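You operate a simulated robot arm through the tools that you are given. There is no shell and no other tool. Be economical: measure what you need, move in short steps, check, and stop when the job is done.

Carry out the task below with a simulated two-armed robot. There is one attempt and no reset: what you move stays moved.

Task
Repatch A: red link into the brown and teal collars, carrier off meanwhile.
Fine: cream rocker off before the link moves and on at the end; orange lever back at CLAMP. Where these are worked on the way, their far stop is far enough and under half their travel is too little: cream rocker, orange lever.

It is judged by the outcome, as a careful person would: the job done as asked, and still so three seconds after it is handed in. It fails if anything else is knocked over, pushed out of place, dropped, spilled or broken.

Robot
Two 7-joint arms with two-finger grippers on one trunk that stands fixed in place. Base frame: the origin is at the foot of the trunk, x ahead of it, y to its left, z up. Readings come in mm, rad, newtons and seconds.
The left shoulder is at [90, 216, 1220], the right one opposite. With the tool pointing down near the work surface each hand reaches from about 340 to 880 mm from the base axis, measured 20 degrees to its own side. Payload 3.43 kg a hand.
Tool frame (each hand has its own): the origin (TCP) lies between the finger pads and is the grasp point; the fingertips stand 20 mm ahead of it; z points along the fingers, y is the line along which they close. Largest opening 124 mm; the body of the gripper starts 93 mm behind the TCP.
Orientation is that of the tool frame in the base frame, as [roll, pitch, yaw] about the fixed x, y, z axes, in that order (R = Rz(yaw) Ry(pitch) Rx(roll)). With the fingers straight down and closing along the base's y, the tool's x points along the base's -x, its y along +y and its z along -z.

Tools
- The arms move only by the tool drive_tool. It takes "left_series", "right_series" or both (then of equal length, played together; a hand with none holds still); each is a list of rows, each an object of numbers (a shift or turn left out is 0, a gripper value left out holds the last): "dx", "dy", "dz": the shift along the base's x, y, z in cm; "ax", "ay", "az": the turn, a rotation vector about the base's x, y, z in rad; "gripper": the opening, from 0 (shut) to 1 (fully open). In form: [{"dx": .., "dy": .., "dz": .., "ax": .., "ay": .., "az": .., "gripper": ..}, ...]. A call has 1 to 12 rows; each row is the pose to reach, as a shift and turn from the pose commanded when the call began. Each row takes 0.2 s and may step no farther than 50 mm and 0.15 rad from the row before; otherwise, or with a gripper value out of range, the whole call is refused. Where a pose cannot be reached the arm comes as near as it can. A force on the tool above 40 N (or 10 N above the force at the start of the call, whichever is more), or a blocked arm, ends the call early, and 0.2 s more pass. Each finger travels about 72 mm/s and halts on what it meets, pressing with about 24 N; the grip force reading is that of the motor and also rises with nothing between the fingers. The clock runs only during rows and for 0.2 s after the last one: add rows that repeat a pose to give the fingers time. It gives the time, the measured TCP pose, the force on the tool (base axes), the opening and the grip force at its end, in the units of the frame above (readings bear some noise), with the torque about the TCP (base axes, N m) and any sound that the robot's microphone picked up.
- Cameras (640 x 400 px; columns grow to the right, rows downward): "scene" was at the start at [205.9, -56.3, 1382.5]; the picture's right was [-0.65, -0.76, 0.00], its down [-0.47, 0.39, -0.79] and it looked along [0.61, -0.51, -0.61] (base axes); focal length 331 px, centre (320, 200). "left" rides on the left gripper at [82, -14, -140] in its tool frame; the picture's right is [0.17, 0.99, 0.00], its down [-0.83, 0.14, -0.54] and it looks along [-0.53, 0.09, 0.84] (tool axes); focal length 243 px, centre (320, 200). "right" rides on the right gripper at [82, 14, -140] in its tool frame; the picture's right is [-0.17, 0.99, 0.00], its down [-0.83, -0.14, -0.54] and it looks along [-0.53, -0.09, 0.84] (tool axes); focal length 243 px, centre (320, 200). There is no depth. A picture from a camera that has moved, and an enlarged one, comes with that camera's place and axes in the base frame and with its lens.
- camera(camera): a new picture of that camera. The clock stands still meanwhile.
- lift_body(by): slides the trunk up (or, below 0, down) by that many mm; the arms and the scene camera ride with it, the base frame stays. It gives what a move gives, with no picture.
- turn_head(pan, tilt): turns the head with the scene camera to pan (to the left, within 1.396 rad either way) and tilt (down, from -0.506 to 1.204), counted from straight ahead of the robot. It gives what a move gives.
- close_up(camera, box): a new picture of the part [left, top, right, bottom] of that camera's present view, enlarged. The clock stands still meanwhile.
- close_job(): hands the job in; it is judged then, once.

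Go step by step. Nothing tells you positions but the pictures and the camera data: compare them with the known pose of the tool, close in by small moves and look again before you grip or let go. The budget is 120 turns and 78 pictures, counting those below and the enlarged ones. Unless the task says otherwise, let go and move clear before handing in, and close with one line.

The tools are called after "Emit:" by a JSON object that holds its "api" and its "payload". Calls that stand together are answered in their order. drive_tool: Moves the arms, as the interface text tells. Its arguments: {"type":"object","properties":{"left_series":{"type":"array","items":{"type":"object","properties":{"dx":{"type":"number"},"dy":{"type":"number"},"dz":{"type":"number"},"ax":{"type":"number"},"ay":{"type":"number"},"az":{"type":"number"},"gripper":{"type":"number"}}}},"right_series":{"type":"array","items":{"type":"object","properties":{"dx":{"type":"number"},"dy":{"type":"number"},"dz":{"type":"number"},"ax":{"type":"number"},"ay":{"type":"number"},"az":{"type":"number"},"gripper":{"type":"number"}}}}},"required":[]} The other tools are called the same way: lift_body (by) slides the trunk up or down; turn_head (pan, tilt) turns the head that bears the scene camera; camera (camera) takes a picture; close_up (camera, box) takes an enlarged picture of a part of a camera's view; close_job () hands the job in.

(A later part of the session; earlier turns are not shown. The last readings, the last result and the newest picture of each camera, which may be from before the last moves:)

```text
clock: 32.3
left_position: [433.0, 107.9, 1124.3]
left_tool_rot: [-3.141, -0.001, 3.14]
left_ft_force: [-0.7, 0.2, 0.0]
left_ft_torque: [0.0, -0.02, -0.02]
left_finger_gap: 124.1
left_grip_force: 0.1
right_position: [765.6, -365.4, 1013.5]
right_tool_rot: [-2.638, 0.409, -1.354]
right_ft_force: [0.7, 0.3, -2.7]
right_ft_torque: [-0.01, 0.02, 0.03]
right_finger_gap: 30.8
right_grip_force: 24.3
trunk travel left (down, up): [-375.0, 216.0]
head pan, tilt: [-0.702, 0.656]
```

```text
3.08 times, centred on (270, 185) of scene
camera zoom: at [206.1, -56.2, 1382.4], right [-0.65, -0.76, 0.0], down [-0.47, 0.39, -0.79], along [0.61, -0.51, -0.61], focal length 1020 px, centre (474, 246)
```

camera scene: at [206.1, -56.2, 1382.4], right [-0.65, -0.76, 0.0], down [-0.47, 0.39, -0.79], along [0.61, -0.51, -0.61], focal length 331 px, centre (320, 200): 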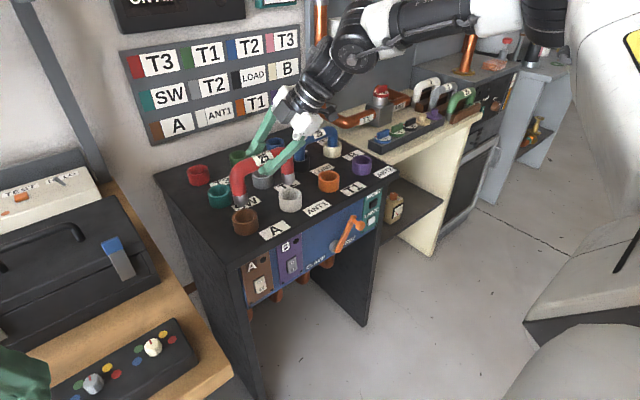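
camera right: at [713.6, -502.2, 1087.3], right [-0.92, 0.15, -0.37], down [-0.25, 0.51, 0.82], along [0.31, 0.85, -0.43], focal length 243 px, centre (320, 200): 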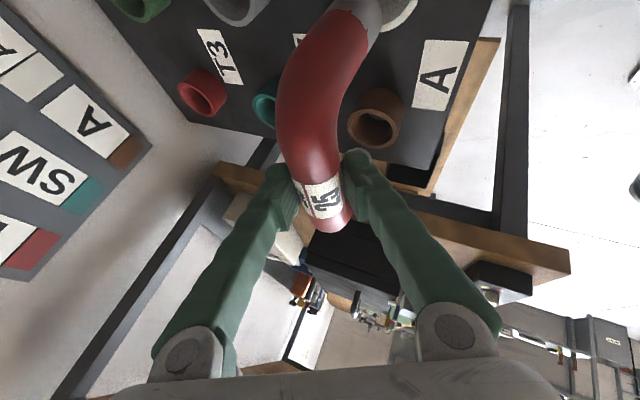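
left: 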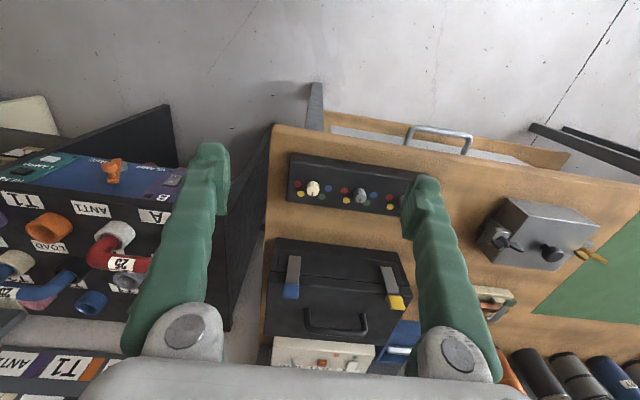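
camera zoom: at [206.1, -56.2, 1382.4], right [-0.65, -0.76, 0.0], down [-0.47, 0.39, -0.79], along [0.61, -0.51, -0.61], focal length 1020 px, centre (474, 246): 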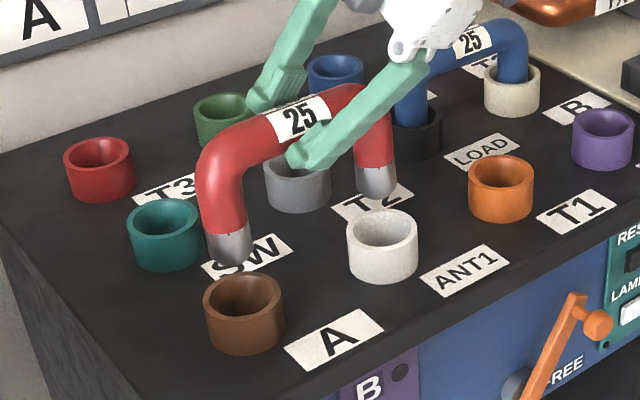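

The link is clear of the collars, with leg tips at z≈914. Now I'll turn it −90° about vertical while moving over the brown/teal pair.

Emit:
{"api": "drive_tool", "payload": {"right_series": [{"dx": 0.3, "dy": 0.6, "dz": 0.3, "az": -0.131}, {"dx": 0.6, "dy": 1.2, "dz": 0.5, "az": -0.262}, {"dx": 1.1, "dy": 1.8, "dz": 0.5, "az": -0.393}, {"dx": 1.7, "dy": 2.4, "dz": 0.5, "az": -0.524}, {"dx": 2.3, "dy": 3.0, "dz": 0.5, "az": -0.655}, {"dx": 2.9, "dy": 3.6, "dz": 0.5, "az": -0.785}, {"dx": 3.5, "dy": 4.2, "dz": 0.5, "az": -0.916}, {"dx": 4.2, "dy": 4.8, "dz": 0.5, "az": -1.047}, {"dx": 4.9, "dy": 5.4, "dz": 0.5, "az": -1.178}, {"dx": 5.6, "dy": 6.0, "dz": 0.5, "az": -1.309}, {"dx": 6.3, "dy": 6.5, "dz": 0.5, "az": -1.44}, {"dx": 6.86, "dy": 6.8, "dz": 0.5, "az": -1.5708}]}}

Emit:
{"api": "close_up", "payload": {"camera": "scene", "box": [180, 110, 340, 250]}}

Emit:
{"api": "camera", "payload": {"camera": "right"}}

```text
clock: 34.9
left_position: [431.3, 109.2, 1124.7]
left_tool_rot: [3.142, 0.001, -3.141]
left_ft_force: [0.1, 0.0, 0.8]
left_ft_torque: [-0.03, 0.0, 0.02]
left_finger_gap: 124.0
left_grip_force: 0.0
right_position: [756.8, -396.6, 1008.1]
right_tool_rot: [-2.652, 0.431, -2.913]
right_ft_force: [0.2, 0.1, -3.3]
right_ft_torque: [0.02, 0.01, -0.01]
right_finger_gap: 30.7
right_grip_force: 23.9
right hand out of reach, approached as far as the arm can: row 9, 10, 11, 12
trunk travel left (down, up): [-375.0, 216.0]
head pan, tilt: [-0.702, 0.656]
```

```text
2.86 times, centred on (260, 180) of scene
camera zoom: at [205.7, -56.3, 1382.5], right [-0.65, -0.76, 0.0], down [-0.47, 0.39, -0.79], along [0.61, -0.51, -0.61], focal length 947 px, centre (491, 257)
```

zoom: 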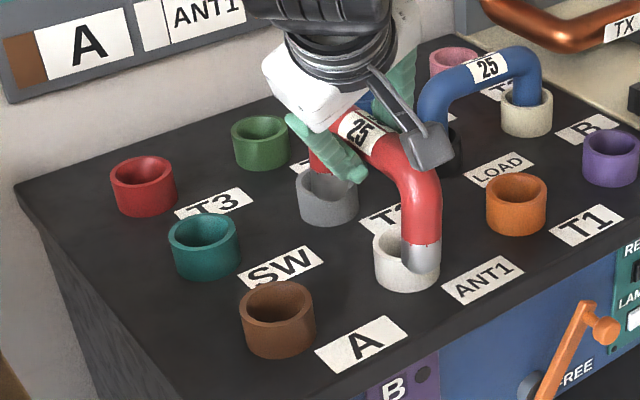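

```text
43 pictures are left
camera right: at [619.0, -349.8, 1081.1], right [0.14, 0.93, -0.35], down [0.49, 0.25, 0.84], along [0.86, -0.29, -0.42], focal length 243 px, centre (320, 200)
```

right: 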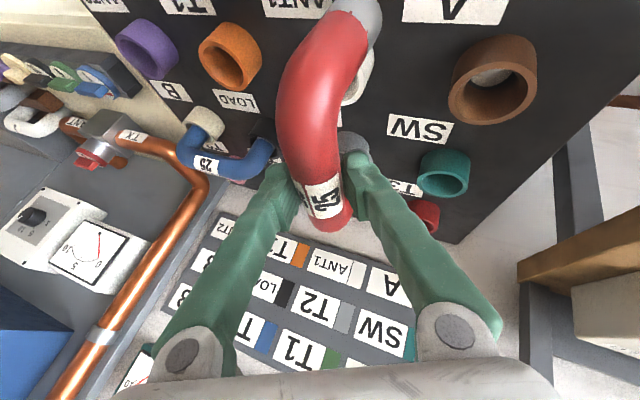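

The arm couldn't hold that lean direction at the target: it gave up beyond about −60° of turn, which is a wrist limit and not distance. Before choosing an alternative, I'll probe whether this orientation reaches farther out at the white/grey position.

Emit:
{"api": "drive_tool", "payload": {"right_series": [{"dx": 1, "dy": -1, "dz": 0.8}, {"dx": 2.5, "dy": -2, "dz": 0.8}, {"dx": 4, "dy": -3, "dz": 0.8}, {"dx": 5.5, "dy": -3.5, "dz": 0.8}, {"dx": 7.5, "dy": -3.5, "dz": 0.8}]}}

```text
clock: 36.1
left_position: [433.1, 109.0, 1123.2]
left_tool_rot: [-3.141, 0.002, 3.14]
left_ft_force: [0.1, -0.9, 0.9]
left_ft_torque: [-0.01, -0.01, -0.01]
left_finger_gap: 123.8
left_grip_force: 0.0
right_position: [792.3, -441.2, 1014.1]
right_tool_rot: [-2.637, 0.411, -2.922]
right_ft_force: [0.4, -0.2, -3.5]
right_ft_torque: [0.04, -0.02, -0.02]
right_finger_gap: 31.2
right_grip_force: 24.6
right hand out of reach, approached as far as the arm can: row 1, 2, 3, 4, 5
trunk travel left (down, up): [-375.0, 216.0]
head pan, tilt: [-0.702, 0.656]
```

This lean reaches x≈792 at y=−441, so it's partly height-limited. I'll back off slightly, raise the trunk moderately, and probe again with the link safely high.

Emit:
{"api": "drive_tool", "payload": {"right_series": [{"dx": -2, "dy": 0.5, "dz": 0.5}, {"dx": -4, "dy": 1, "dz": 1}, {"dx": -6, "dy": 2, "dz": 1}]}}

Emit:
{"api": "lift_body", "payload": {"by": 80}}

```text
clock: 36.9
left_position: [431.8, 108.6, 1124.4]
left_tool_rot: [3.141, 0.0, 3.141]
left_ft_force: [-0.4, 0.7, -1.0]
left_ft_torque: [0.02, 0.02, 0.02]
left_finger_gap: 124.2
left_grip_force: 0.1
right_position: [728.3, -421.0, 1023.3]
right_tool_rot: [-2.635, 0.408, -2.927]
right_ft_force: [0.5, -0.5, -2.5]
right_ft_torque: [0.01, 0.0, 0.0]
right_finger_gap: 30.9
right_grip_force: 24.2
trunk travel left (down, up): [-375.0, 216.0]
head pan, tilt: [-0.702, 0.656]
```

```text
clock: 38.1
left_position: [431.7, 108.9, 1204.7]
left_tool_rot: [3.141, -0.001, -3.137]
left_ft_force: [-0.6, -0.7, 0.3]
left_ft_torque: [0.05, 0.0, 0.02]
left_finger_gap: 124.1
left_grip_force: 0.0
right_position: [729.4, -422.4, 1101.0]
right_tool_rot: [-2.637, 0.407, -2.927]
right_ft_force: [0.0, 0.1, -3.3]
right_ft_torque: [-0.02, 0.01, -0.02]
right_finger_gap: 30.7
right_grip_force: 24.3
trunk travel left (down, up): [-455.0, 136.0]
head pan, tilt: [-0.702, 0.656]
```

Emit:
{"api": "drive_tool", "payload": {"right_series": [{"dz": -4}, {"dz": -8}, {"dx": 2.5, "dy": 3, "dz": -8}, {"dx": 5, "dy": 6, "dz": -8}, {"dx": 7.5, "dy": 9, "dz": -8}, {"dx": 10.5, "dy": 12.5, "dz": -8}]}}

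```text
clock: 39.5
left_position: [430.9, 108.8, 1202.9]
left_tool_rot: [3.14, 0.001, -3.137]
left_ft_force: [-0.2, 0.1, 0.2]
left_ft_torque: [0.01, 0.0, 0.0]
left_finger_gap: 123.9
left_grip_force: 0.1
right_position: [748.1, -403.3, 1021.7]
right_tool_rot: [-2.64, 0.412, -2.921]
right_ft_force: [0.4, -0.6, -2.8]
right_ft_torque: [0.01, -0.04, 0.0]
right_finger_gap: 30.9
right_grip_force: 24.4
right hand out of reach, approached as far as the arm can: row 3, 4, 5, 6
trunk travel left (down, up): [-455.0, 136.0]
head pan, tilt: [-0.702, 0.656]
```

Emit:
{"api": "drive_tool", "payload": {"right_series": [{"dx": 1, "dy": -2}, {"dx": 3, "dy": -3.3}, {"dx": 5.5, "dy": -3.3}, {"dx": 8.6, "dy": -3.3}]}}

```text
clock: 40.5
left_position: [431.2, 108.4, 1202.6]
left_tool_rot: [3.141, 0.002, -3.138]
left_ft_force: [-0.5, 0.5, -0.5]
left_ft_torque: [-0.02, -0.01, 0.02]
left_finger_gap: 123.9
left_grip_force: 0.0
right_position: [777.1, -434.1, 1021.2]
right_tool_rot: [-2.635, 0.409, -2.926]
right_ft_force: [1.0, 0.2, -3.1]
right_ft_torque: [0.05, 0.01, 0.02]
right_finger_gap: 30.7
right_grip_force: 24.0
right hand out of reach, approached as far as the arm can: row 3, 4
trunk travel left (down, up): [-455.0, 136.0]
head pan, tilt: [-0.702, 0.656]
```

The limit is on the lean direction, so I'll do the turn in two 45° stages. First I'll put one leg in brown with the other standing on the bare table diagonally between white and teal, regrasp with a better lean, then finish. I'll rotate back to 45°, rise, and restore the trunk height.

Emit:
{"api": "drive_tool", "payload": {"right_series": [{"dx": -1, "dy": 1, "dz": 1.5, "az": 0.131}, {"dx": -2, "dy": 2, "dz": 3, "az": 0.262}, {"dx": -2, "dy": 3, "dz": 4.5, "az": 0.393}, {"dx": -2, "dy": 4, "dz": 6, "az": 0.524}, {"dx": -2, "dy": 4.5, "dz": 7, "az": 0.655}, {"dx": -2, "dy": 5, "dz": 8, "az": 0.785}]}}

Emit:
{"api": "lift_body", "payload": {"by": -80}}

```text
clock: 41.9
left_position: [432.3, 106.7, 1204.4]
left_tool_rot: [3.141, 0.003, -3.139]
left_ft_force: [-0.1, -0.3, 0.7]
left_ft_torque: [-0.03, -0.04, 0.01]
left_finger_gap: 123.8
left_grip_force: 0.1
right_position: [756.6, -381.7, 1102.1]
right_tool_rot: [-2.637, 0.409, -2.136]
right_ft_force: [0.4, -0.6, -3.3]
right_ft_torque: [-0.04, -0.01, -0.02]
right_finger_gap: 30.9
right_grip_force: 23.7
trunk travel left (down, up): [-455.0, 136.0]
head pan, tilt: [-0.702, 0.656]
```

```text
clock: 43.1
left_position: [431.7, 109.1, 1123.4]
left_tool_rot: [-3.141, 0.003, -3.139]
left_ft_force: [-0.5, 0.3, -0.8]
left_ft_torque: [0.0, -0.01, 0.0]
left_finger_gap: 124.1
left_grip_force: 0.0
right_position: [757.6, -382.6, 1022.5]
right_tool_rot: [-2.635, 0.408, -2.138]
right_ft_force: [0.0, -0.1, -3.0]
right_ft_torque: [0.01, 0.06, -0.01]
right_finger_gap: 30.9
right_grip_force: 23.9
trunk travel left (down, up): [-375.0, 216.0]
head pan, tilt: [-0.702, 0.656]
```

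Emit:
{"api": "drive_tool", "payload": {"right_series": [{"dx": 2.5, "dy": 1.8}, {"dx": 5, "dy": 3.4}, {"dx": 5.55, "dy": 3.85, "dz": -0.7}]}}

Emit:
{"api": "close_up", "payload": {"camera": "scene", "box": [180, 110, 340, 250]}}

Emit:
{"api": "camera", "payload": {"camera": "right"}}

```text
clock: 43.9
left_position: [432.4, 108.4, 1122.2]
left_tool_rot: [3.141, 0.001, -3.139]
left_ft_force: [-0.6, -0.5, -0.2]
left_ft_torque: [0.0, -0.02, 0.03]
left_finger_gap: 124.0
left_grip_force: 0.1
right_position: [811.5, -345.0, 1013.4]
right_tool_rot: [-2.637, 0.41, -2.138]
right_ft_force: [0.5, -0.2, -3.1]
right_ft_torque: [-0.01, 0.04, 0.03]
right_finger_gap: 30.6
right_grip_force: 24.3
trunk travel left (down, up): [-375.0, 216.0]
head pan, tilt: [-0.702, 0.656]
```

```text
2.86 times, centred on (260, 180) of scene
camera zoom: at [206.5, -57.3, 1382.3], right [-0.65, -0.76, 0.0], down [-0.47, 0.39, -0.79], along [0.6, -0.51, -0.61], focal length 947 px, centre (491, 257)
```

zoom: 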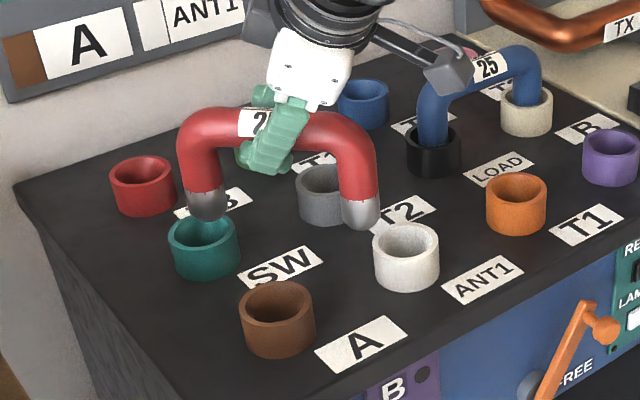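

```text
41 pictures are left
camera right: at [678.2, -406.1, 1087.3], right [-0.54, 0.75, -0.37], down [0.18, 0.54, 0.83], along [0.82, 0.38, -0.43], focal length 243 px, centre (320, 200)
```

right: 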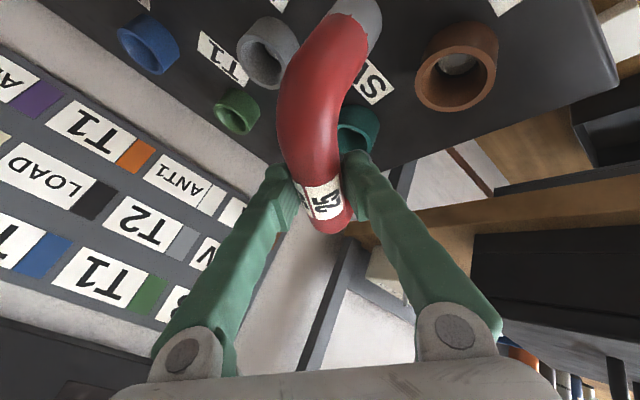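

The bar now lies along the white–teal diagonal, so the parking pivot will be the white collar with the other leg on bare table between grey, teal and brown. I'll move over that and lower partway.

Emit:
{"api": "drive_tool", "payload": {"right_series": [{"dx": 0.1, "dy": -1.9}, {"dx": 0.19, "dy": -3.7}, {"dx": 0.19, "dy": -3.7, "dz": -1.2}, {"dx": 0.19, "dy": -3.7, "dz": -2.4}]}}

Emit:
{"api": "close_up", "payload": {"camera": "scene", "box": [200, 130, 330, 240]}}

Emit:
{"api": "close_up", "payload": {"camera": "right", "box": [230, 0, 450, 170]}}

```text
clock: 44.9
left_position: [432.4, 108.2, 1123.7]
left_tool_rot: [3.141, 0.001, -3.138]
left_ft_force: [-0.4, 0.2, 1.5]
left_ft_torque: [0.0, 0.01, -0.01]
left_finger_gap: 123.8
left_grip_force: 0.1
right_position: [813.4, -382.4, 988.9]
right_tool_rot: [-2.639, 0.41, -2.14]
right_ft_force: [-0.1, -0.5, -2.4]
right_ft_torque: [0.04, 0.0, 0.02]
right_finger_gap: 30.8
right_grip_force: 23.7
trunk travel left (down, up): [-375.0, 216.0]
head pan, tilt: [-0.702, 0.656]
```

```text
3.64 times, centred on (265, 185) of scene
camera zoom: at [206.5, -57.1, 1382.3], right [-0.65, -0.76, 0.0], down [-0.47, 0.39, -0.79], along [0.6, -0.51, -0.61], focal length 1205 px, centre (520, 254)
```

zoom: 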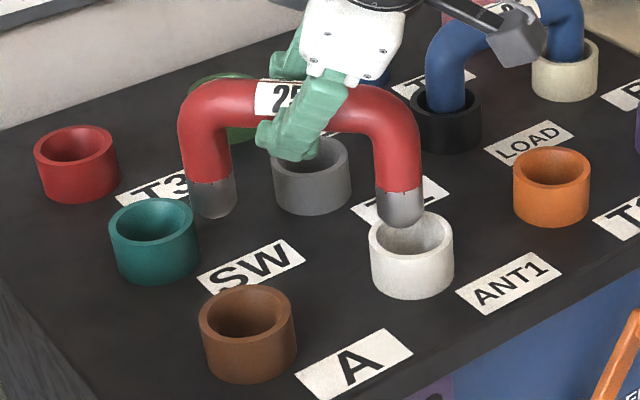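

```text
2.35 times, centred on (340, 85) of right
camera zoom: at [680.4, -442.8, 1062.4], right [-0.54, 0.75, -0.37], down [0.18, 0.54, 0.82], along [0.82, 0.38, -0.43], focal length 571 px, centre (273, 471)
```

zoom: 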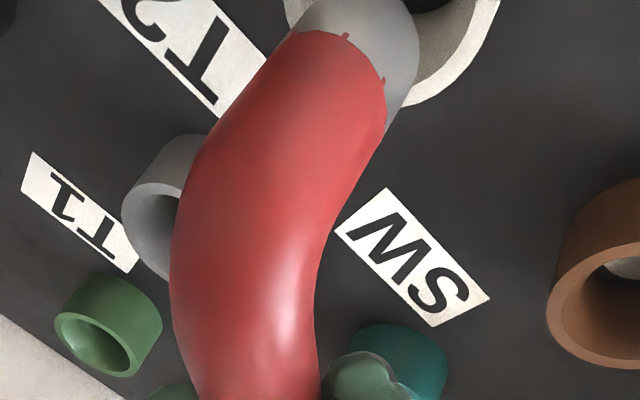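

The leg tip is over the white collar within a few mm, with generous clearance. I'll lower gently while watching the force.

Emit:
{"api": "drive_tool", "payload": {"right_series": [{"dx": 0.1, "dz": -0.7}, {"dx": 0.1, "dz": -1.4}, {"dx": 0.1, "dz": -2.1}, {"dx": 0.1, "dz": -2.8}, {"dx": 0.1, "dz": -3.3}]}}

Emit:
{"api": "close_up", "payload": {"camera": "scene", "box": [200, 130, 330, 240]}}

```text
clock: 46.1
left_position: [431.5, 109.3, 1124.0]
left_tool_rot: [3.141, 0.001, -3.139]
left_ft_force: [0.0, 0.5, -0.5]
left_ft_torque: [-0.02, -0.02, 0.01]
left_finger_gap: 124.1
left_grip_force: 0.1
right_position: [815.1, -381.5, 956.4]
right_tool_rot: [-2.634, 0.406, -2.139]
right_ft_force: [-3.6, -4.9, -2.8]
right_ft_torque: [-0.43, 0.35, 0.03]
right_finger_gap: 30.9
right_grip_force: 23.7
trunk travel left (down, up): [-375.0, 216.0]
head pan, tilt: [-0.702, 0.656]
```

```text
3.64 times, centred on (265, 185) of scene
camera zoom: at [205.7, -56.8, 1382.5], right [-0.65, -0.76, 0.0], down [-0.47, 0.39, -0.79], along [0.61, -0.51, -0.61], focal length 1205 px, centre (520, 254)
```

zoom: 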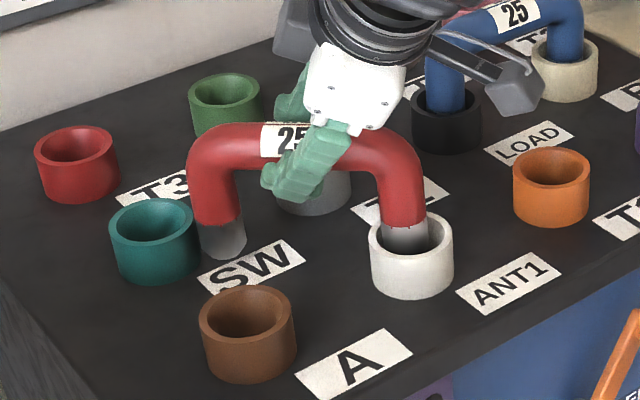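

The leg is inside the white collar with a light side load. I'll ease sideways slightly and continue down until it stands.

Emit:
{"api": "drive_tool", "payload": {"right_series": [{"dx": -0.2, "dy": -0.2, "dz": -0.4}, {"dx": -0.2, "dy": -0.2, "dz": -0.8}, {"dx": -0.2, "dy": -0.2, "dz": -1.2}, {"dx": -0.2, "dy": -0.2, "dz": -1.6}]}}

Emit:
{"api": "close_up", "payload": {"camera": "scene", "box": [200, 130, 330, 240]}}

```text
clock: 47.1
left_position: [429.5, 108.2, 1124.6]
left_tool_rot: [3.141, 0.002, -3.137]
left_ft_force: [0.7, -1.0, -0.5]
left_ft_torque: [0.01, 0.02, 0.01]
left_finger_gap: 124.2
left_grip_force: 0.1
right_position: [811.6, -382.4, 943.5]
right_tool_rot: [-2.633, 0.413, -2.139]
right_ft_force: [-2.6, -2.0, 7.4]
right_ft_torque: [0.24, -0.28, 0.2]
right_finger_gap: 31.0
right_grip_force: 23.8
trunk travel left (down, up): [-375.0, 216.0]
head pan, tilt: [-0.702, 0.656]
```

```text
3.64 times, centred on (265, 185) of scene
camera zoom: at [204.7, -56.1, 1382.8], right [-0.65, -0.76, 0.0], down [-0.47, 0.39, -0.79], along [0.61, -0.51, -0.61], focal length 1205 px, centre (520, 254)
```

zoom: 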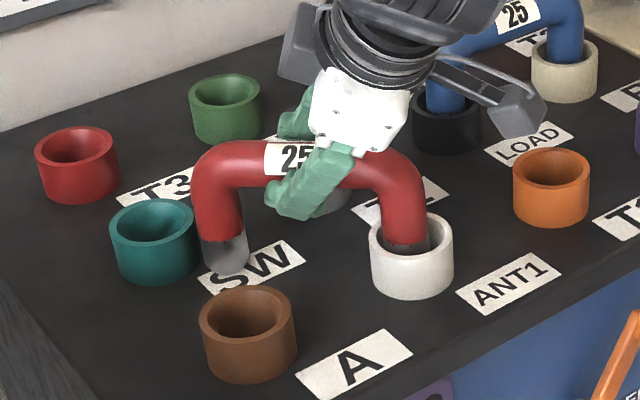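

The link stands parked: leg in white, other foot on the table. I'll release, back off along the tool axis, change the lean, and pause at a new pre-grasp.

Emit:
{"api": "drive_tool", "payload": {"right_series": [{"gripper": 0.5}, {"gripper": 0.5}, {"dx": -1.2, "dz": 1.6}, {"dx": -2.4, "dy": -0.1, "dz": 3.2}, {"dx": -4.8, "dy": -0.3, "dz": 6.4}, {"dx": -4.8, "dy": -1, "dz": 6.2, "ax": 0.1372, "ay": 0.0127, "az": 0.0277}, {"dx": -4.6, "dy": -2, "dz": 6, "ax": 0.2744, "ay": 0.0253, "az": 0.0553}, {"dx": -4.4, "dy": -3.2, "dz": 5.85, "ax": 0.4116, "ay": 0.038, "az": 0.083}]}}

Emit:
{"api": "camera", "payload": {"camera": "right"}}

Emit:
{"api": "close_up", "payload": {"camera": "scene", "box": [190, 120, 340, 250]}}

```text
clock: 48.9
left_position: [430.6, 107.6, 1122.9]
left_tool_rot: [-3.141, 0.001, -3.138]
left_ft_force: [-0.1, 0.1, -0.3]
left_ft_torque: [0.06, 0.0, 0.01]
left_finger_gap: 124.2
left_grip_force: 0.0
right_position: [768.4, -415.4, 999.2]
right_tool_rot: [-2.954, 0.727, -2.229]
right_ft_force: [0.2, -0.2, 0.5]
right_ft_torque: [0.0, -0.01, 0.0]
right_finger_gap: 62.0
right_grip_force: 0.1
trunk travel left (down, up): [-375.0, 216.0]
head pan, tilt: [-0.702, 0.656]
```

```text
36 pictures are left
camera right: at [644.9, -511.7, 1044.9], right [-0.62, 0.79, -0.03], down [0.18, 0.18, 0.97], along [0.77, 0.59, -0.25], focal length 243 px, centre (320, 200)
```

right: 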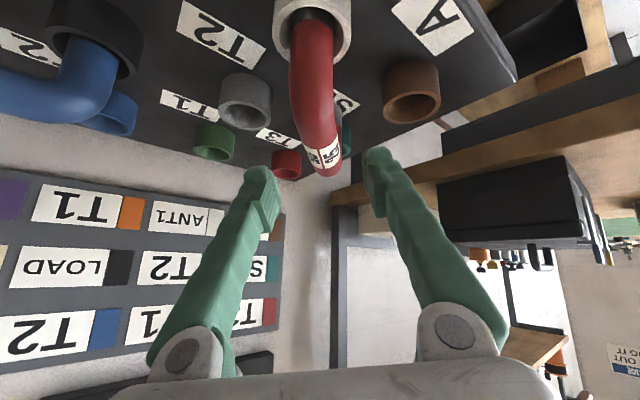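

```text
3.08 times, centred on (265, 185) of scene
camera zoom: at [205.8, -57.5, 1382.4], right [-0.65, -0.76, 0.0], down [-0.47, 0.39, -0.79], along [0.61, -0.51, -0.61], focal length 1020 px, centre (489, 246)
```

zoom: 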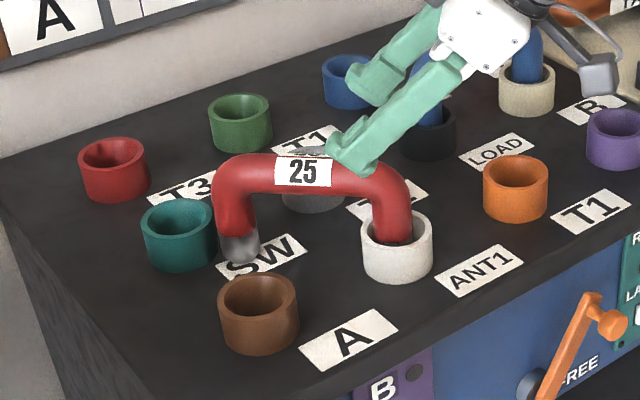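

The link stands steady, and triangulation puts the bar centre at ≈(812,-380,944). I'll advance along the tool axis and grip.

Emit:
{"api": "drive_tool", "payload": {"right_series": [{"dx": 1.5, "dy": 1.2, "dz": -1.9}, {"dx": 3, "dy": 2.3, "dz": -3.8}, {"dx": 4.4, "dy": 3.4, "dz": -5.6}, {"dx": 4.4, "dy": 3.4, "dz": -5.6, "gripper": 0}, {"dx": 4.4, "dy": 3.4, "dz": -5.6}, {"dx": 4.4, "dy": 3.4, "dz": -5.6}]}}

Emit:
{"api": "close_up", "payload": {"camera": "scene", "box": [190, 120, 340, 250]}}

```text
clock: 50.3
left_position: [432.7, 109.4, 1124.4]
left_tool_rot: [-3.142, 0.002, -3.138]
left_ft_force: [0.5, -0.1, 0.2]
left_ft_torque: [0.01, 0.01, 0.0]
left_finger_gap: 123.5
left_grip_force: 0.0
right_position: [811.1, -382.8, 941.7]
right_tool_rot: [-2.953, 0.726, -2.23]
right_ft_force: [-0.5, 0.4, -0.1]
right_ft_torque: [0.06, -0.04, -0.01]
right_finger_gap: 31.1
right_grip_force: 24.0
trunk travel left (down, up): [-375.0, 216.0]
head pan, tilt: [-0.702, 0.656]
```

```text
3.08 times, centred on (265, 185) of scene
camera zoom: at [206.1, -56.4, 1382.4], right [-0.65, -0.76, 0.0], down [-0.47, 0.39, -0.79], along [0.61, -0.51, -0.61], focal length 1020 px, centre (489, 246)
```

zoom: 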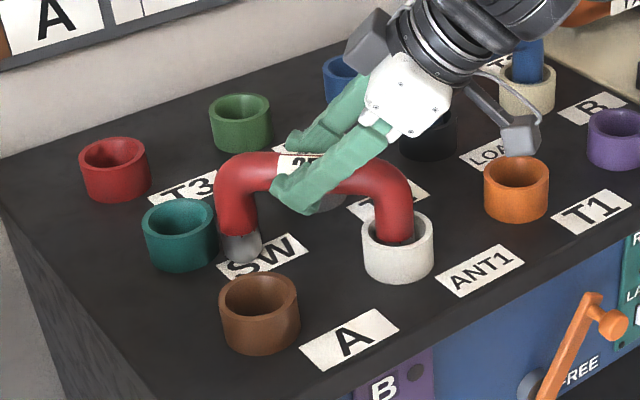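

Gripped again. I'll lift clear, then turn the last 45° while moving over brown/teal.

Emit:
{"api": "drive_tool", "payload": {"right_series": [{"dz": 1}, {"dz": 2}, {"dz": 3}, {"dz": 4}, {"dz": 5}, {"dz": 6.3}]}}

Emit:
{"api": "drive_tool", "payload": {"right_series": [{"dx": 0.1, "dy": 1.2, "az": -0.13}, {"dx": 0.3, "dy": 2.4, "az": -0.26}, {"dx": 0.6, "dy": 3.7, "az": -0.39}, {"dx": 1.0, "dy": 5, "az": -0.52}, {"dx": 1.4, "dy": 6.5, "az": -0.65}, {"dx": 1.84, "dy": 8.08, "az": -0.785}, {"dx": 1.84, "dy": 8.08, "az": -0.785}]}}

Emit:
{"api": "close_up", "payload": {"camera": "scene", "box": [180, 120, 310, 250]}}

Emit:
{"api": "camera", "payload": {"camera": "right"}}

```text
clock: 51.7
left_position: [430.8, 107.7, 1123.8]
left_tool_rot: [3.14, 0.003, -3.139]
left_ft_force: [0.6, 0.8, 0.0]
left_ft_torque: [-0.01, -0.01, -0.02]
left_finger_gap: 123.9
left_grip_force: 0.1
right_position: [812.6, -381.0, 1005.9]
right_tool_rot: [-2.952, 0.724, -2.229]
right_ft_force: [0.2, -0.2, -3.2]
right_ft_torque: [0.0, -0.01, 0.0]
right_finger_gap: 30.7
right_grip_force: 24.0
trunk travel left (down, up): [-375.0, 216.0]
head pan, tilt: [-0.702, 0.656]
```

```text
clock: 53.3
left_position: [431.7, 109.4, 1122.6]
left_tool_rot: [3.141, 0.003, -3.138]
left_ft_force: [0.2, 0.4, -0.5]
left_ft_torque: [-0.02, -0.03, 0.0]
left_finger_gap: 123.9
left_grip_force: 0.1
right_position: [832.5, -301.9, 1005.4]
right_tool_rot: [-2.95, 0.723, -3.013]
right_ft_force: [0.4, 1.1, -3.2]
right_ft_torque: [-0.01, 0.02, -0.02]
right_finger_gap: 30.8
right_grip_force: 23.9
right hand out of reach, approached as far as the arm can: row 6
trunk travel left (down, up): [-375.0, 216.0]
head pan, tilt: [-0.702, 0.656]
```

```text
3.08 times, centred on (245, 185) of scene
camera zoom: at [206.2, -55.4, 1382.4], right [-0.65, -0.76, 0.0], down [-0.47, 0.39, -0.79], along [0.61, -0.51, -0.61], focal length 1020 px, centre (551, 246)
```

zoom: 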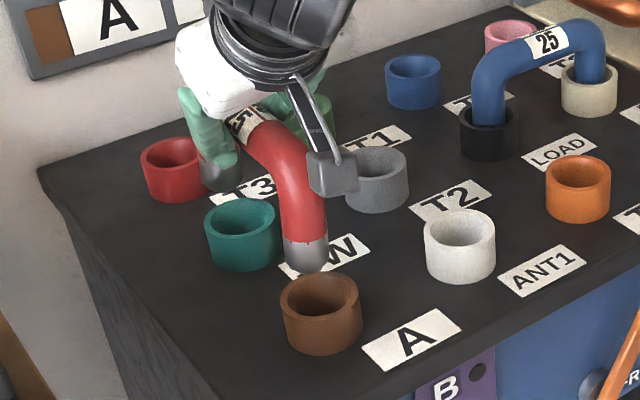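

```text
32 pictures are left
camera right: at [677.9, -281.0, 1052.1], right [0.12, 0.99, -0.03], down [0.26, 0.0, 0.97], along [0.96, -0.13, -0.26], focal length 243 px, centre (320, 200)
```

right: 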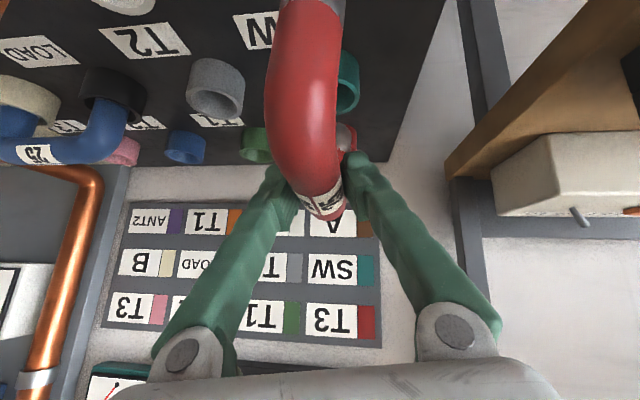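

The pose over brown/teal is reached. I'll zoom in to align the legs with the collars.

Emit:
{"api": "close_up", "payload": {"camera": "scene", "box": [205, 160, 265, 235]}}

Emit:
{"api": "close_up", "payload": {"camera": "right", "box": [240, 0, 400, 160]}}

```text
5.33 times, centred on (235, 198) of scene
camera zoom: at [206.2, -55.4, 1382.4], right [-0.65, -0.76, 0.0], down [-0.47, 0.39, -0.79], along [0.61, -0.51, -0.61], focal length 1767 px, centre (773, 213)
```

zoom: 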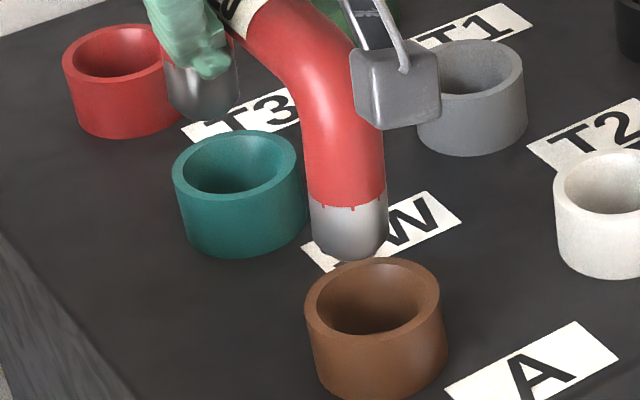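

```text
2.50 times, centred on (320, 80) of right
camera zoom: at [677.9, -281.0, 1052.1], right [0.12, 0.99, -0.03], down [0.26, 0.0, 0.97], along [0.96, -0.13, -0.26], focal length 606 px, centre (320, 500)
```

zoom: 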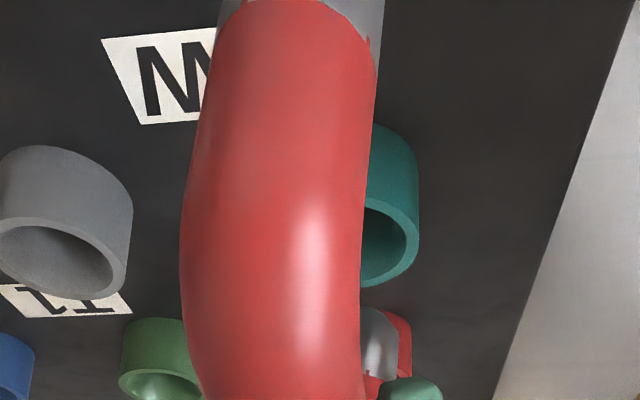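

The legs are about 4 mm off in y, 3–4 mm in x, and roughly 0.03 rad in yaw. I'll correct and lower to just above the rims, then re-check.

Emit:
{"api": "drive_tool", "payload": {"right_series": [{"dx": -0.35, "dy": -0.4, "dz": -0.7, "az": -0.03}, {"dx": -0.35, "dy": -0.4, "dz": -1.4, "az": -0.03}, {"dx": -0.35, "dy": -0.4, "dz": -2.0, "az": -0.03}]}}

Emit:
{"api": "close_up", "payload": {"camera": "scene", "box": [205, 160, 265, 235]}}

Emit:
{"api": "close_up", "payload": {"camera": "right", "box": [240, 0, 400, 160]}}

```text
clock: 54.1
left_position: [432.3, 108.2, 1123.7]
left_tool_rot: [-3.141, 0.003, -3.138]
left_ft_force: [-0.1, 0.5, 0.4]
left_ft_torque: [-0.02, -0.03, 0.01]
left_finger_gap: 124.0
left_grip_force: 0.1
right_position: [829.6, -305.2, 985.0]
right_tool_rot: [-2.953, 0.727, -3.045]
right_ft_force: [-0.7, 0.8, -3.2]
right_ft_torque: [0.0, -0.02, -0.02]
right_finger_gap: 30.9
right_grip_force: 24.3
trunk travel left (down, up): [-375.0, 216.0]
head pan, tilt: [-0.702, 0.656]
```

```text
5.33 times, centred on (235, 198) of scene
camera zoom: at [206.5, -56.7, 1382.4], right [-0.65, -0.76, 0.0], down [-0.47, 0.39, -0.79], along [0.61, -0.51, -0.61], focal length 1767 px, centre (773, 213)
```

zoom: 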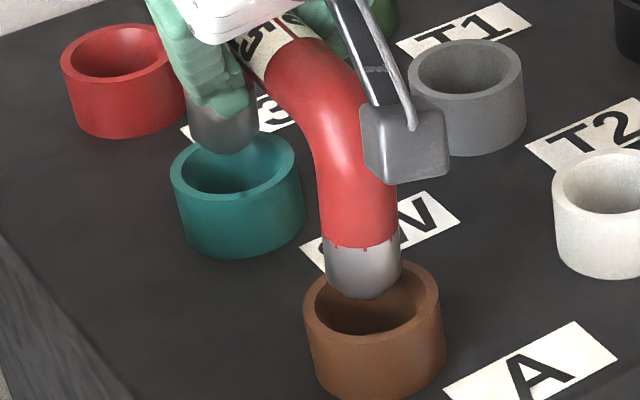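

```text
2.50 times, centred on (320, 80) of right
camera zoom: at [674.8, -280.7, 1031.7], right [0.15, 0.99, -0.03], down [0.25, -0.01, 0.97], along [0.96, -0.15, -0.25], focal length 606 px, centre (320, 500)
```

zoom: 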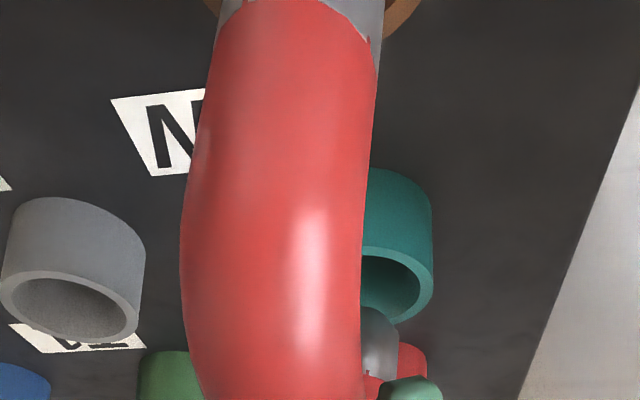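

Both legs are aligned within 2–3 mm. I'll make a small correction and insert gently.

Emit:
{"api": "drive_tool", "payload": {"right_series": [{"dx": -0.2, "dy": -0.08}, {"dx": -0.2, "dy": -0.08, "dz": -0.7}, {"dx": -0.2, "dy": -0.08, "dz": -1.4}, {"dx": -0.2, "dy": -0.08, "dz": -2.1}]}}

Emit:
{"api": "close_up", "payload": {"camera": "scene", "box": [205, 160, 265, 235]}}

```text
clock: 55.1
left_position: [430.5, 108.3, 1122.8]
left_tool_rot: [-3.141, 0.001, -3.139]
left_ft_force: [-0.1, 0.3, 0.0]
left_ft_torque: [-0.01, 0.02, 0.01]
left_finger_gap: 123.7
left_grip_force: 0.2
right_position: [826.7, -304.3, 964.8]
right_tool_rot: [-2.953, 0.725, -3.047]
right_ft_force: [0.8, -0.4, -2.1]
right_ft_torque: [0.01, 0.0, -0.01]
right_finger_gap: 30.7
right_grip_force: 24.1
trunk travel left (down, up): [-375.0, 216.0]
head pan, tilt: [-0.702, 0.656]
```

```text
5.33 times, centred on (235, 198) of scene
camera zoom: at [206.5, -56.6, 1382.4], right [-0.65, -0.76, 0.0], down [-0.47, 0.39, -0.79], along [0.61, -0.51, -0.61], focal length 1767 px, centre (773, 213)
```

zoom: 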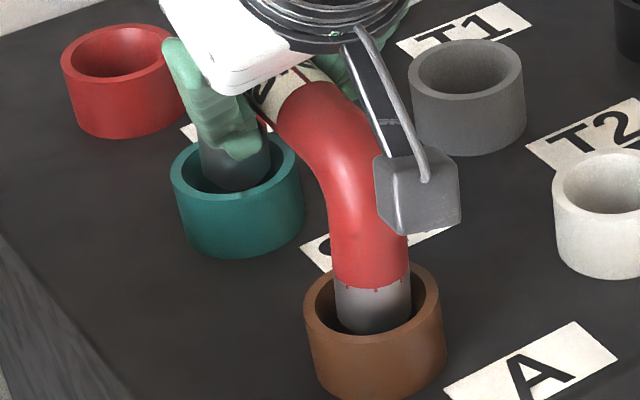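

Both legs are entering their collars cleanly with no force. I'll continue down to seat them.

Emit:
{"api": "drive_tool", "payload": {"right_series": [{"dz": -0.6}, {"dz": -1.2}, {"dz": -1.7}, {"dz": -2.1}, {"dz": -2.4}, {"dz": -2.7}]}}

Emit:
{"api": "close_up", "payload": {"camera": "scene", "box": [205, 150, 275, 235]}}

```text
clock: 56.5
left_position: [431.1, 109.0, 1124.2]
left_tool_rot: [3.141, 0.001, -3.136]
left_ft_force: [-0.1, -0.1, -0.5]
left_ft_torque: [-0.01, 0.02, 0.04]
left_finger_gap: 124.0
left_grip_force: 0.1
right_position: [827.0, -305.5, 940.8]
right_tool_rot: [-2.954, 0.731, -3.045]
right_ft_force: [6.9, 0.6, 11.4]
right_ft_torque: [0.03, 0.32, 0.14]
right_finger_gap: 30.6
right_grip_force: 24.1
trunk travel left (down, up): [-375.0, 216.0]
head pan, tilt: [-0.702, 0.656]
```

```text
4.71 times, centred on (240, 192) of scene
camera zoom: at [205.9, -55.6, 1382.6], right [-0.65, -0.76, 0.0], down [-0.47, 0.39, -0.79], along [0.61, -0.51, -0.61], focal length 1559 px, centre (696, 235)
```

zoom: 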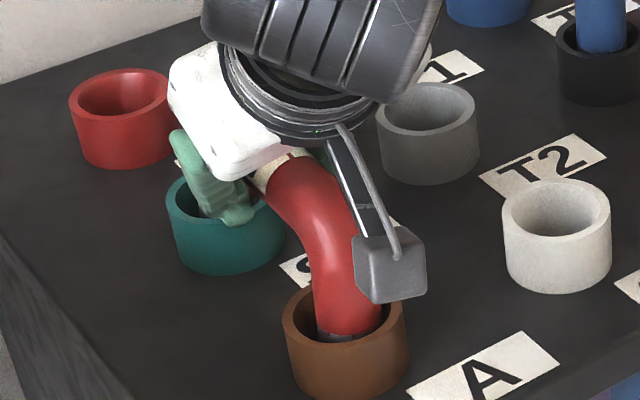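

The link is seated (TCP z 941, same as originally). I'll release, retreat along the tool axis and pull back in front of the panel, returning to the level 45° tilt.

Emit:
{"api": "drive_tool", "payload": {"right_series": [{"gripper": 0.5}, {"gripper": 0.5}, {"dx": -3, "dy": 0.5, "dz": 3.3}, {"dx": -6, "dy": 1.1, "dz": 6.6}, {"dx": -9, "dy": 0, "dz": 8, "ax": 0.044, "ay": -0.018, "az": 0.012}, {"dx": -13, "dy": -2.5, "dz": 8, "ax": 0.089, "ay": -0.036, "az": 0.024}, {"dx": -17, "dy": -5, "dz": 8, "ax": 0.133, "ay": -0.054, "az": 0.036}, {"dx": -20.5, "dy": -8, "dz": 8, "ax": 0.133, "ay": -0.054, "az": 0.036}, {"dx": -22.5, "dy": -12, "dz": 8, "ax": 0.133, "ay": -0.054, "az": 0.036}, {"dx": -22.5, "dy": -16.5, "dz": 8, "ax": 0.133, "ay": -0.054, "az": 0.036}, {"dx": -22.5, "dy": -21, "dz": 6, "ax": 0.133, "ay": -0.054, "az": 0.036}]}}

Emit:
{"api": "camera", "payload": {"camera": "scene"}}

```text
clock: 58.9
left_position: [431.3, 106.1, 1123.7]
left_tool_rot: [3.14, 0.003, -3.137]
left_ft_force: [-0.4, 0.1, -0.4]
left_ft_torque: [0.04, -0.01, 0.01]
left_finger_gap: 124.0
left_grip_force: 0.1
right_position: [600.0, -516.6, 995.7]
right_tool_rot: [-3.133, 0.789, -3.131]
right_ft_force: [0.4, -0.1, 0.3]
right_ft_torque: [0.03, -0.02, 0.02]
right_finger_gap: 62.1
right_grip_force: 0.0
trunk travel left (down, up): [-375.0, 216.0]
head pan, tilt: [-0.702, 0.656]
```

```text
25 pictures are left
camera scene: at [205.7, -58.0, 1382.4], right [-0.65, -0.76, 0.0], down [-0.47, 0.39, -0.79], along [0.61, -0.51, -0.61], focal length 331 px, centre (320, 200)
```

scene: 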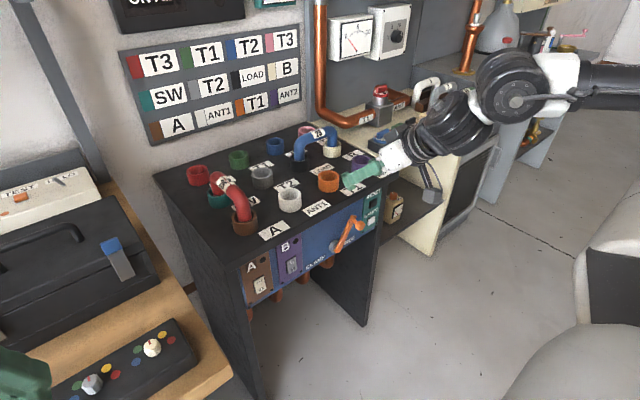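

The red link is in brown and teal. Next I'll descend in front of the lever knob at about (605,-603,754).

Emit:
{"api": "drive_tool", "payload": {"right_series": [{"dx": -1, "dy": -1.5, "dz": -4.5}, {"dx": -1, "dy": -3, "dz": -9}, {"dx": -1, "dy": -4.5, "dz": -13.5}, {"dx": -0.5, "dy": -6.5, "dz": -18}, {"dx": 0, "dy": -7.5, "dz": -22}, {"dx": 0, "dy": -8.6, "dz": -24}]}}

Emit:
{"api": "close_up", "payload": {"camera": "right", "box": [180, 50, 500, 260]}}

```text
clock: 60.3
left_position: [430.6, 106.8, 1124.0]
left_tool_rot: [3.141, 0.002, -3.14]
left_ft_force: [0.4, -0.4, 0.4]
left_ft_torque: [0.01, -0.03, 0.01]
left_finger_gap: 124.1
left_grip_force: 0.1
right_position: [601.1, -601.2, 760.8]
right_tool_rot: [-3.134, 0.788, -3.132]
right_ft_force: [-0.4, 0.8, -0.9]
right_ft_torque: [0.0, 0.03, 0.0]
right_finger_gap: 62.0
right_grip_force: 0.0
trunk travel left (down, up): [-375.0, 216.0]
head pan, tilt: [-0.702, 0.656]
```

```text
1.90 times, centred on (340, 155) of right
camera zoom: at [443.3, -589.5, 800.8], right [0.11, 0.99, 0.11], down [0.2, -0.13, 0.97], along [0.97, -0.09, -0.22], focal length 462 px, centre (282, 286)
```

zoom: 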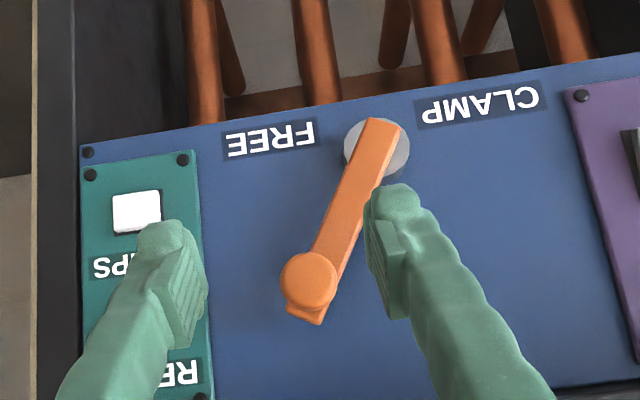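

Emit:
{"api": "drive_tool", "payload": {"right_series": [{"dx": 2, "dz": -0.8}, {"dx": 4, "dz": -0.8}, {"dx": 6, "dy": 0.2, "dz": -0.8}, {"dx": 6, "dy": 0.2, "dz": -0.8, "gripper": 0.32}, {"dx": 6, "dy": 0.2, "dz": -0.8}]}}

Emit:
{"api": "drive_tool", "payload": {"right_series": [{"dy": 1.5, "dz": 0.6}, {"dy": 3, "dz": 1.0}, {"dy": 4.5, "dz": 1.3}, {"dy": 6, "dz": 1.4}, {"dy": 7.5, "dz": 1.2}, {"dy": 9, "dz": 0.8}, {"dy": 10.2, "dz": 0.3}, {"dy": 11.2, "dz": -0.1}, {"dy": 12, "dz": -0.3}]}}

Emit:
{"api": "close_up", "payload": {"camera": "right", "box": [150, 50, 470, 260]}}

```text
clock: 61.5
left_position: [430.9, 108.8, 1123.3]
left_tool_rot: [3.141, 0.003, -3.137]
left_ft_force: [-0.3, -0.5, 0.9]
left_ft_torque: [-0.02, 0.0, 0.06]
left_finger_gap: 124.1
left_grip_force: 0.0
right_position: [661.6, -599.0, 751.3]
right_tool_rot: [-3.131, 0.786, -3.129]
right_ft_force: [0.3, -0.5, -0.6]
right_ft_torque: [0.02, 0.0, -0.01]
right_finger_gap: 39.7
right_grip_force: 0.0
trunk travel left (down, up): [-375.0, 216.0]
head pan, tilt: [-0.702, 0.656]
```

```text
clock: 63.5
left_position: [430.8, 108.5, 1124.5]
left_tool_rot: [3.141, 0.003, -3.137]
left_ft_force: [-0.6, -0.5, 0.8]
left_ft_torque: [0.01, 0.02, 0.02]
left_finger_gap: 123.9
left_grip_force: 0.0
right_position: [661.0, -483.0, 747.9]
right_tool_rot: [-3.128, 0.789, -3.133]
right_ft_force: [-0.3, -14.1, 4.3]
right_ft_torque: [-0.1, -0.08, -0.19]
right_finger_gap: 47.4
right_grip_force: 6.9
trunk travel left (down, up): [-375.0, 216.0]
head pan, tilt: [-0.702, 0.656]
```

```text
1.90 times, centred on (310, 155) of right
camera zoom: at [503.5, -469.3, 788.6], right [0.12, 0.99, 0.11], down [0.2, -0.13, 0.97], along [0.97, -0.09, -0.21], focal length 462 px, centre (339, 286)
```

zoom: 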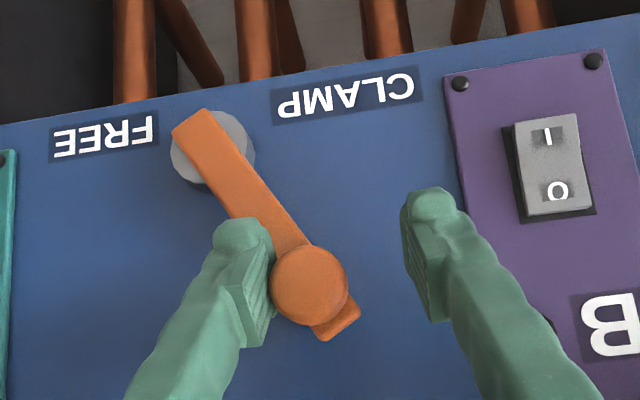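

The knob is back at its original CLAMP spot (≈-495, 752). One small extra push will confirm the stop.

Emit:
{"api": "drive_tool", "payload": {"right_series": [{"dy": 0.5, "dz": -0.2}, {"dy": 0.9, "dz": -0.4}, {"dy": 1.3, "dz": -0.6}]}}

Emit:
{"api": "drive_tool", "payload": {"right_series": [{"gripper": 0.5}, {"gripper": 0.5}, {"dx": -3}, {"dx": -6}]}}

Emit:
{"api": "close_up", "payload": {"camera": "right", "box": [150, 50, 630, 260]}}

```text
clock: 64.2
left_position: [430.4, 107.3, 1123.3]
left_tool_rot: [3.14, 0.002, -3.14]
left_ft_force: [-0.8, -0.3, 0.1]
left_ft_torque: [-0.04, 0.01, 0.01]
left_finger_gap: 123.9
left_grip_force: 0.1
right_position: [662.9, -480.9, 744.0]
right_tool_rot: [-3.108, 0.792, -3.133]
right_ft_force: [-1.9, -20.6, 3.6]
right_ft_torque: [0.07, -0.29, -0.28]
right_finger_gap: 50.2
right_grip_force: 9.0
trunk travel left (down, up): [-375.0, 216.0]
head pan, tilt: [-0.702, 0.656]
stopped in row 3 (right hand): the force on the tool passed its limit at 42 N (the readings are from after the stop); the commanded pose is now the measured one
```

```text
clock: 65.2
left_position: [431.3, 107.8, 1123.8]
left_tool_rot: [3.141, 0.003, -3.138]
left_ft_force: [0.0, -0.5, 0.1]
left_ft_torque: [0.01, -0.03, -0.02]
left_finger_gap: 124.2
left_grip_force: 0.0
right_position: [603.9, -474.2, 745.0]
right_tool_rot: [-3.12, 0.793, -3.132]
right_ft_force: [-0.2, 0.9, 0.3]
right_ft_torque: [0.03, -0.03, 0.05]
right_finger_gap: 61.8
right_grip_force: 0.0
trunk travel left (down, up): [-375.0, 216.0]
head pan, tilt: [-0.702, 0.656]
```

```text
1.33 times, centred on (390, 155) of right
camera zoom: at [446.1, -459.1, 784.6], right [0.12, 0.99, 0.1], down [0.2, -0.13, 0.97], along [0.97, -0.1, -0.21], focal length 324 px, centre (227, 260)
```

zoom: 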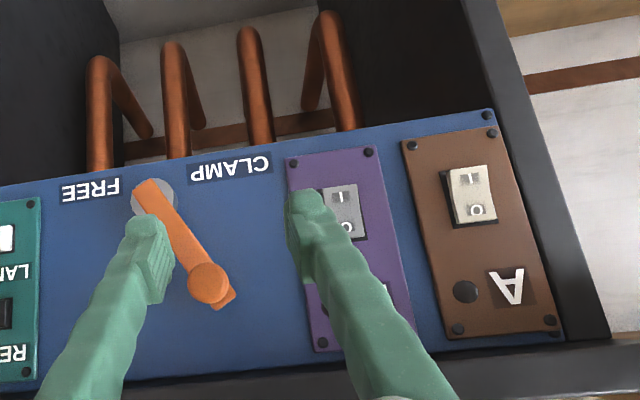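

The lever is firmly at CLAMP. I'll close the fingers and move in front of the lower (I) half of the A rocker.

Emit:
{"api": "drive_tool", "payload": {"right_series": [{"gripper": 0}, {"dy": 4, "dz": -1}, {"dy": 8.5, "dz": -2}, {"dy": 13, "dz": -3.5}, {"dx": 1, "dy": 17, "dz": -5}, {"dx": 3.6, "dy": 18.8, "dz": -5.6}]}}

Emit:
{"api": "close_up", "payload": {"camera": "right", "box": [190, 100, 430, 300]}}

Emit:
{"api": "close_up", "payload": {"camera": "scene", "box": [160, 130, 380, 310]}}

```text
clock: 66.6
left_position: [431.1, 108.7, 1124.1]
left_tool_rot: [-3.14, 0.001, -3.139]
left_ft_force: [-0.1, 0.8, 0.3]
left_ft_torque: [0.01, 0.02, -0.03]
left_finger_gap: 123.7
left_grip_force: 0.0
right_position: [639.6, -287.1, 687.7]
right_tool_rot: [-3.116, 0.792, -3.133]
right_ft_force: [-0.4, -0.3, -0.1]
right_ft_torque: [-0.03, 0.0, -0.04]
right_finger_gap: 0.0
right_grip_force: 23.7
trunk travel left (down, up): [-375.0, 216.0]
head pan, tilt: [-0.702, 0.656]
```

```text
2.00 times, centred on (310, 200) of right
camera zoom: at [482.4, -272.8, 727.7], right [0.12, 0.99, 0.1], down [0.2, -0.12, 0.97], along [0.97, -0.1, -0.21], focal length 485 px, centre (340, 200)
```

zoom: 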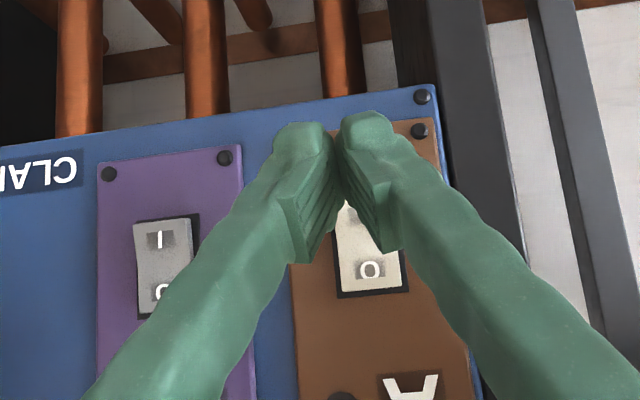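

```text
2.22 times, centred on (270, 220) of scene
camera zoom: at [205.9, -56.2, 1382.5], right [-0.65, -0.76, 0.0], down [-0.47, 0.39, -0.79], along [0.61, -0.51, -0.61], focal length 736 px, centre (431, 156)
```

zoom: 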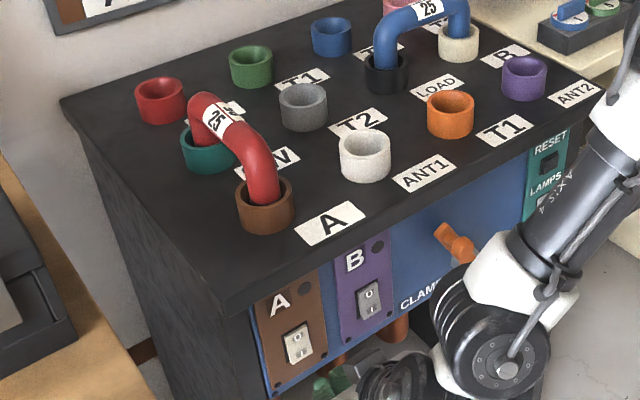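

Aligned with the I half at z≈684. I'll press.

Emit:
{"api": "drive_tool", "payload": {"right_series": [{"dx": 2, "dy": 0.15}, {"dx": 3.5, "dy": 0.15}, {"dx": 4, "dy": 0.15}, {"dx": 4.4, "dy": 0.15}, {"dx": 4.7, "dy": 0.15}, {"dx": 5.0, "dy": 0.15}, {"dx": 5.3, "dy": 0.15}]}}

Emit:
{"api": "drive_tool", "payload": {"right_series": [{"dx": -4}, {"dx": -8}, {"dx": -12}]}}

Emit:
{"api": "close_up", "payload": {"camera": "right", "box": [150, 80, 470, 300]}}

```text
clock: 68.2
left_position: [430.5, 107.9, 1123.9]
left_tool_rot: [3.141, 0.005, -3.139]
left_ft_force: [-0.6, 0.3, 0.3]
left_ft_torque: [0.01, 0.0, -0.05]
left_finger_gap: 123.8
left_grip_force: 0.1
right_position: [685.8, -291.1, 694.6]
right_tool_rot: [-3.117, 0.79, -3.13]
right_ft_force: [-3.9, 0.4, -0.5]
right_ft_torque: [0.02, 0.0, -0.01]
right_finger_gap: 6.1
right_grip_force: 34.5
right hand out of reach, approached as far as the arm can: row 2, 3, 4, 5, 6, 7
trunk travel left (down, up): [-375.0, 216.0]
head pan, tilt: [-0.702, 0.656]
```

```text
clock: 69.0
left_position: [431.6, 109.1, 1123.3]
left_tool_rot: [3.142, 0.001, -3.137]
left_ft_force: [0.1, 0.5, 0.4]
left_ft_torque: [0.03, 0.0, 0.0]
left_finger_gap: 123.9
left_grip_force: 0.1
right_position: [570.0, -289.5, 694.9]
right_tool_rot: [-3.119, 0.793, -3.135]
right_ft_force: [0.4, -0.1, -0.4]
right_ft_torque: [0.01, -0.03, 0.01]
right_finger_gap: 0.1
right_grip_force: 33.8
trunk travel left (down, up): [-375.0, 216.0]
head pan, tilt: [-0.702, 0.656]
```

```text
1.82 times, centred on (310, 190) of right
camera zoom: at [413.2, -275.0, 734.3], right [0.12, 0.99, 0.1], down [0.2, -0.13, 0.97], along [0.97, -0.1, -0.21], focal length 441 px, centre (338, 218)
```

zoom: 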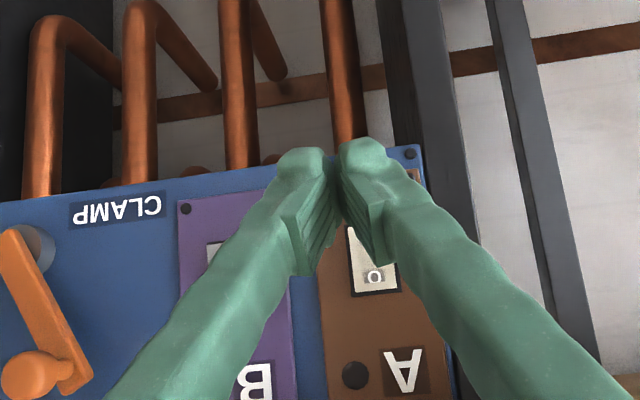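

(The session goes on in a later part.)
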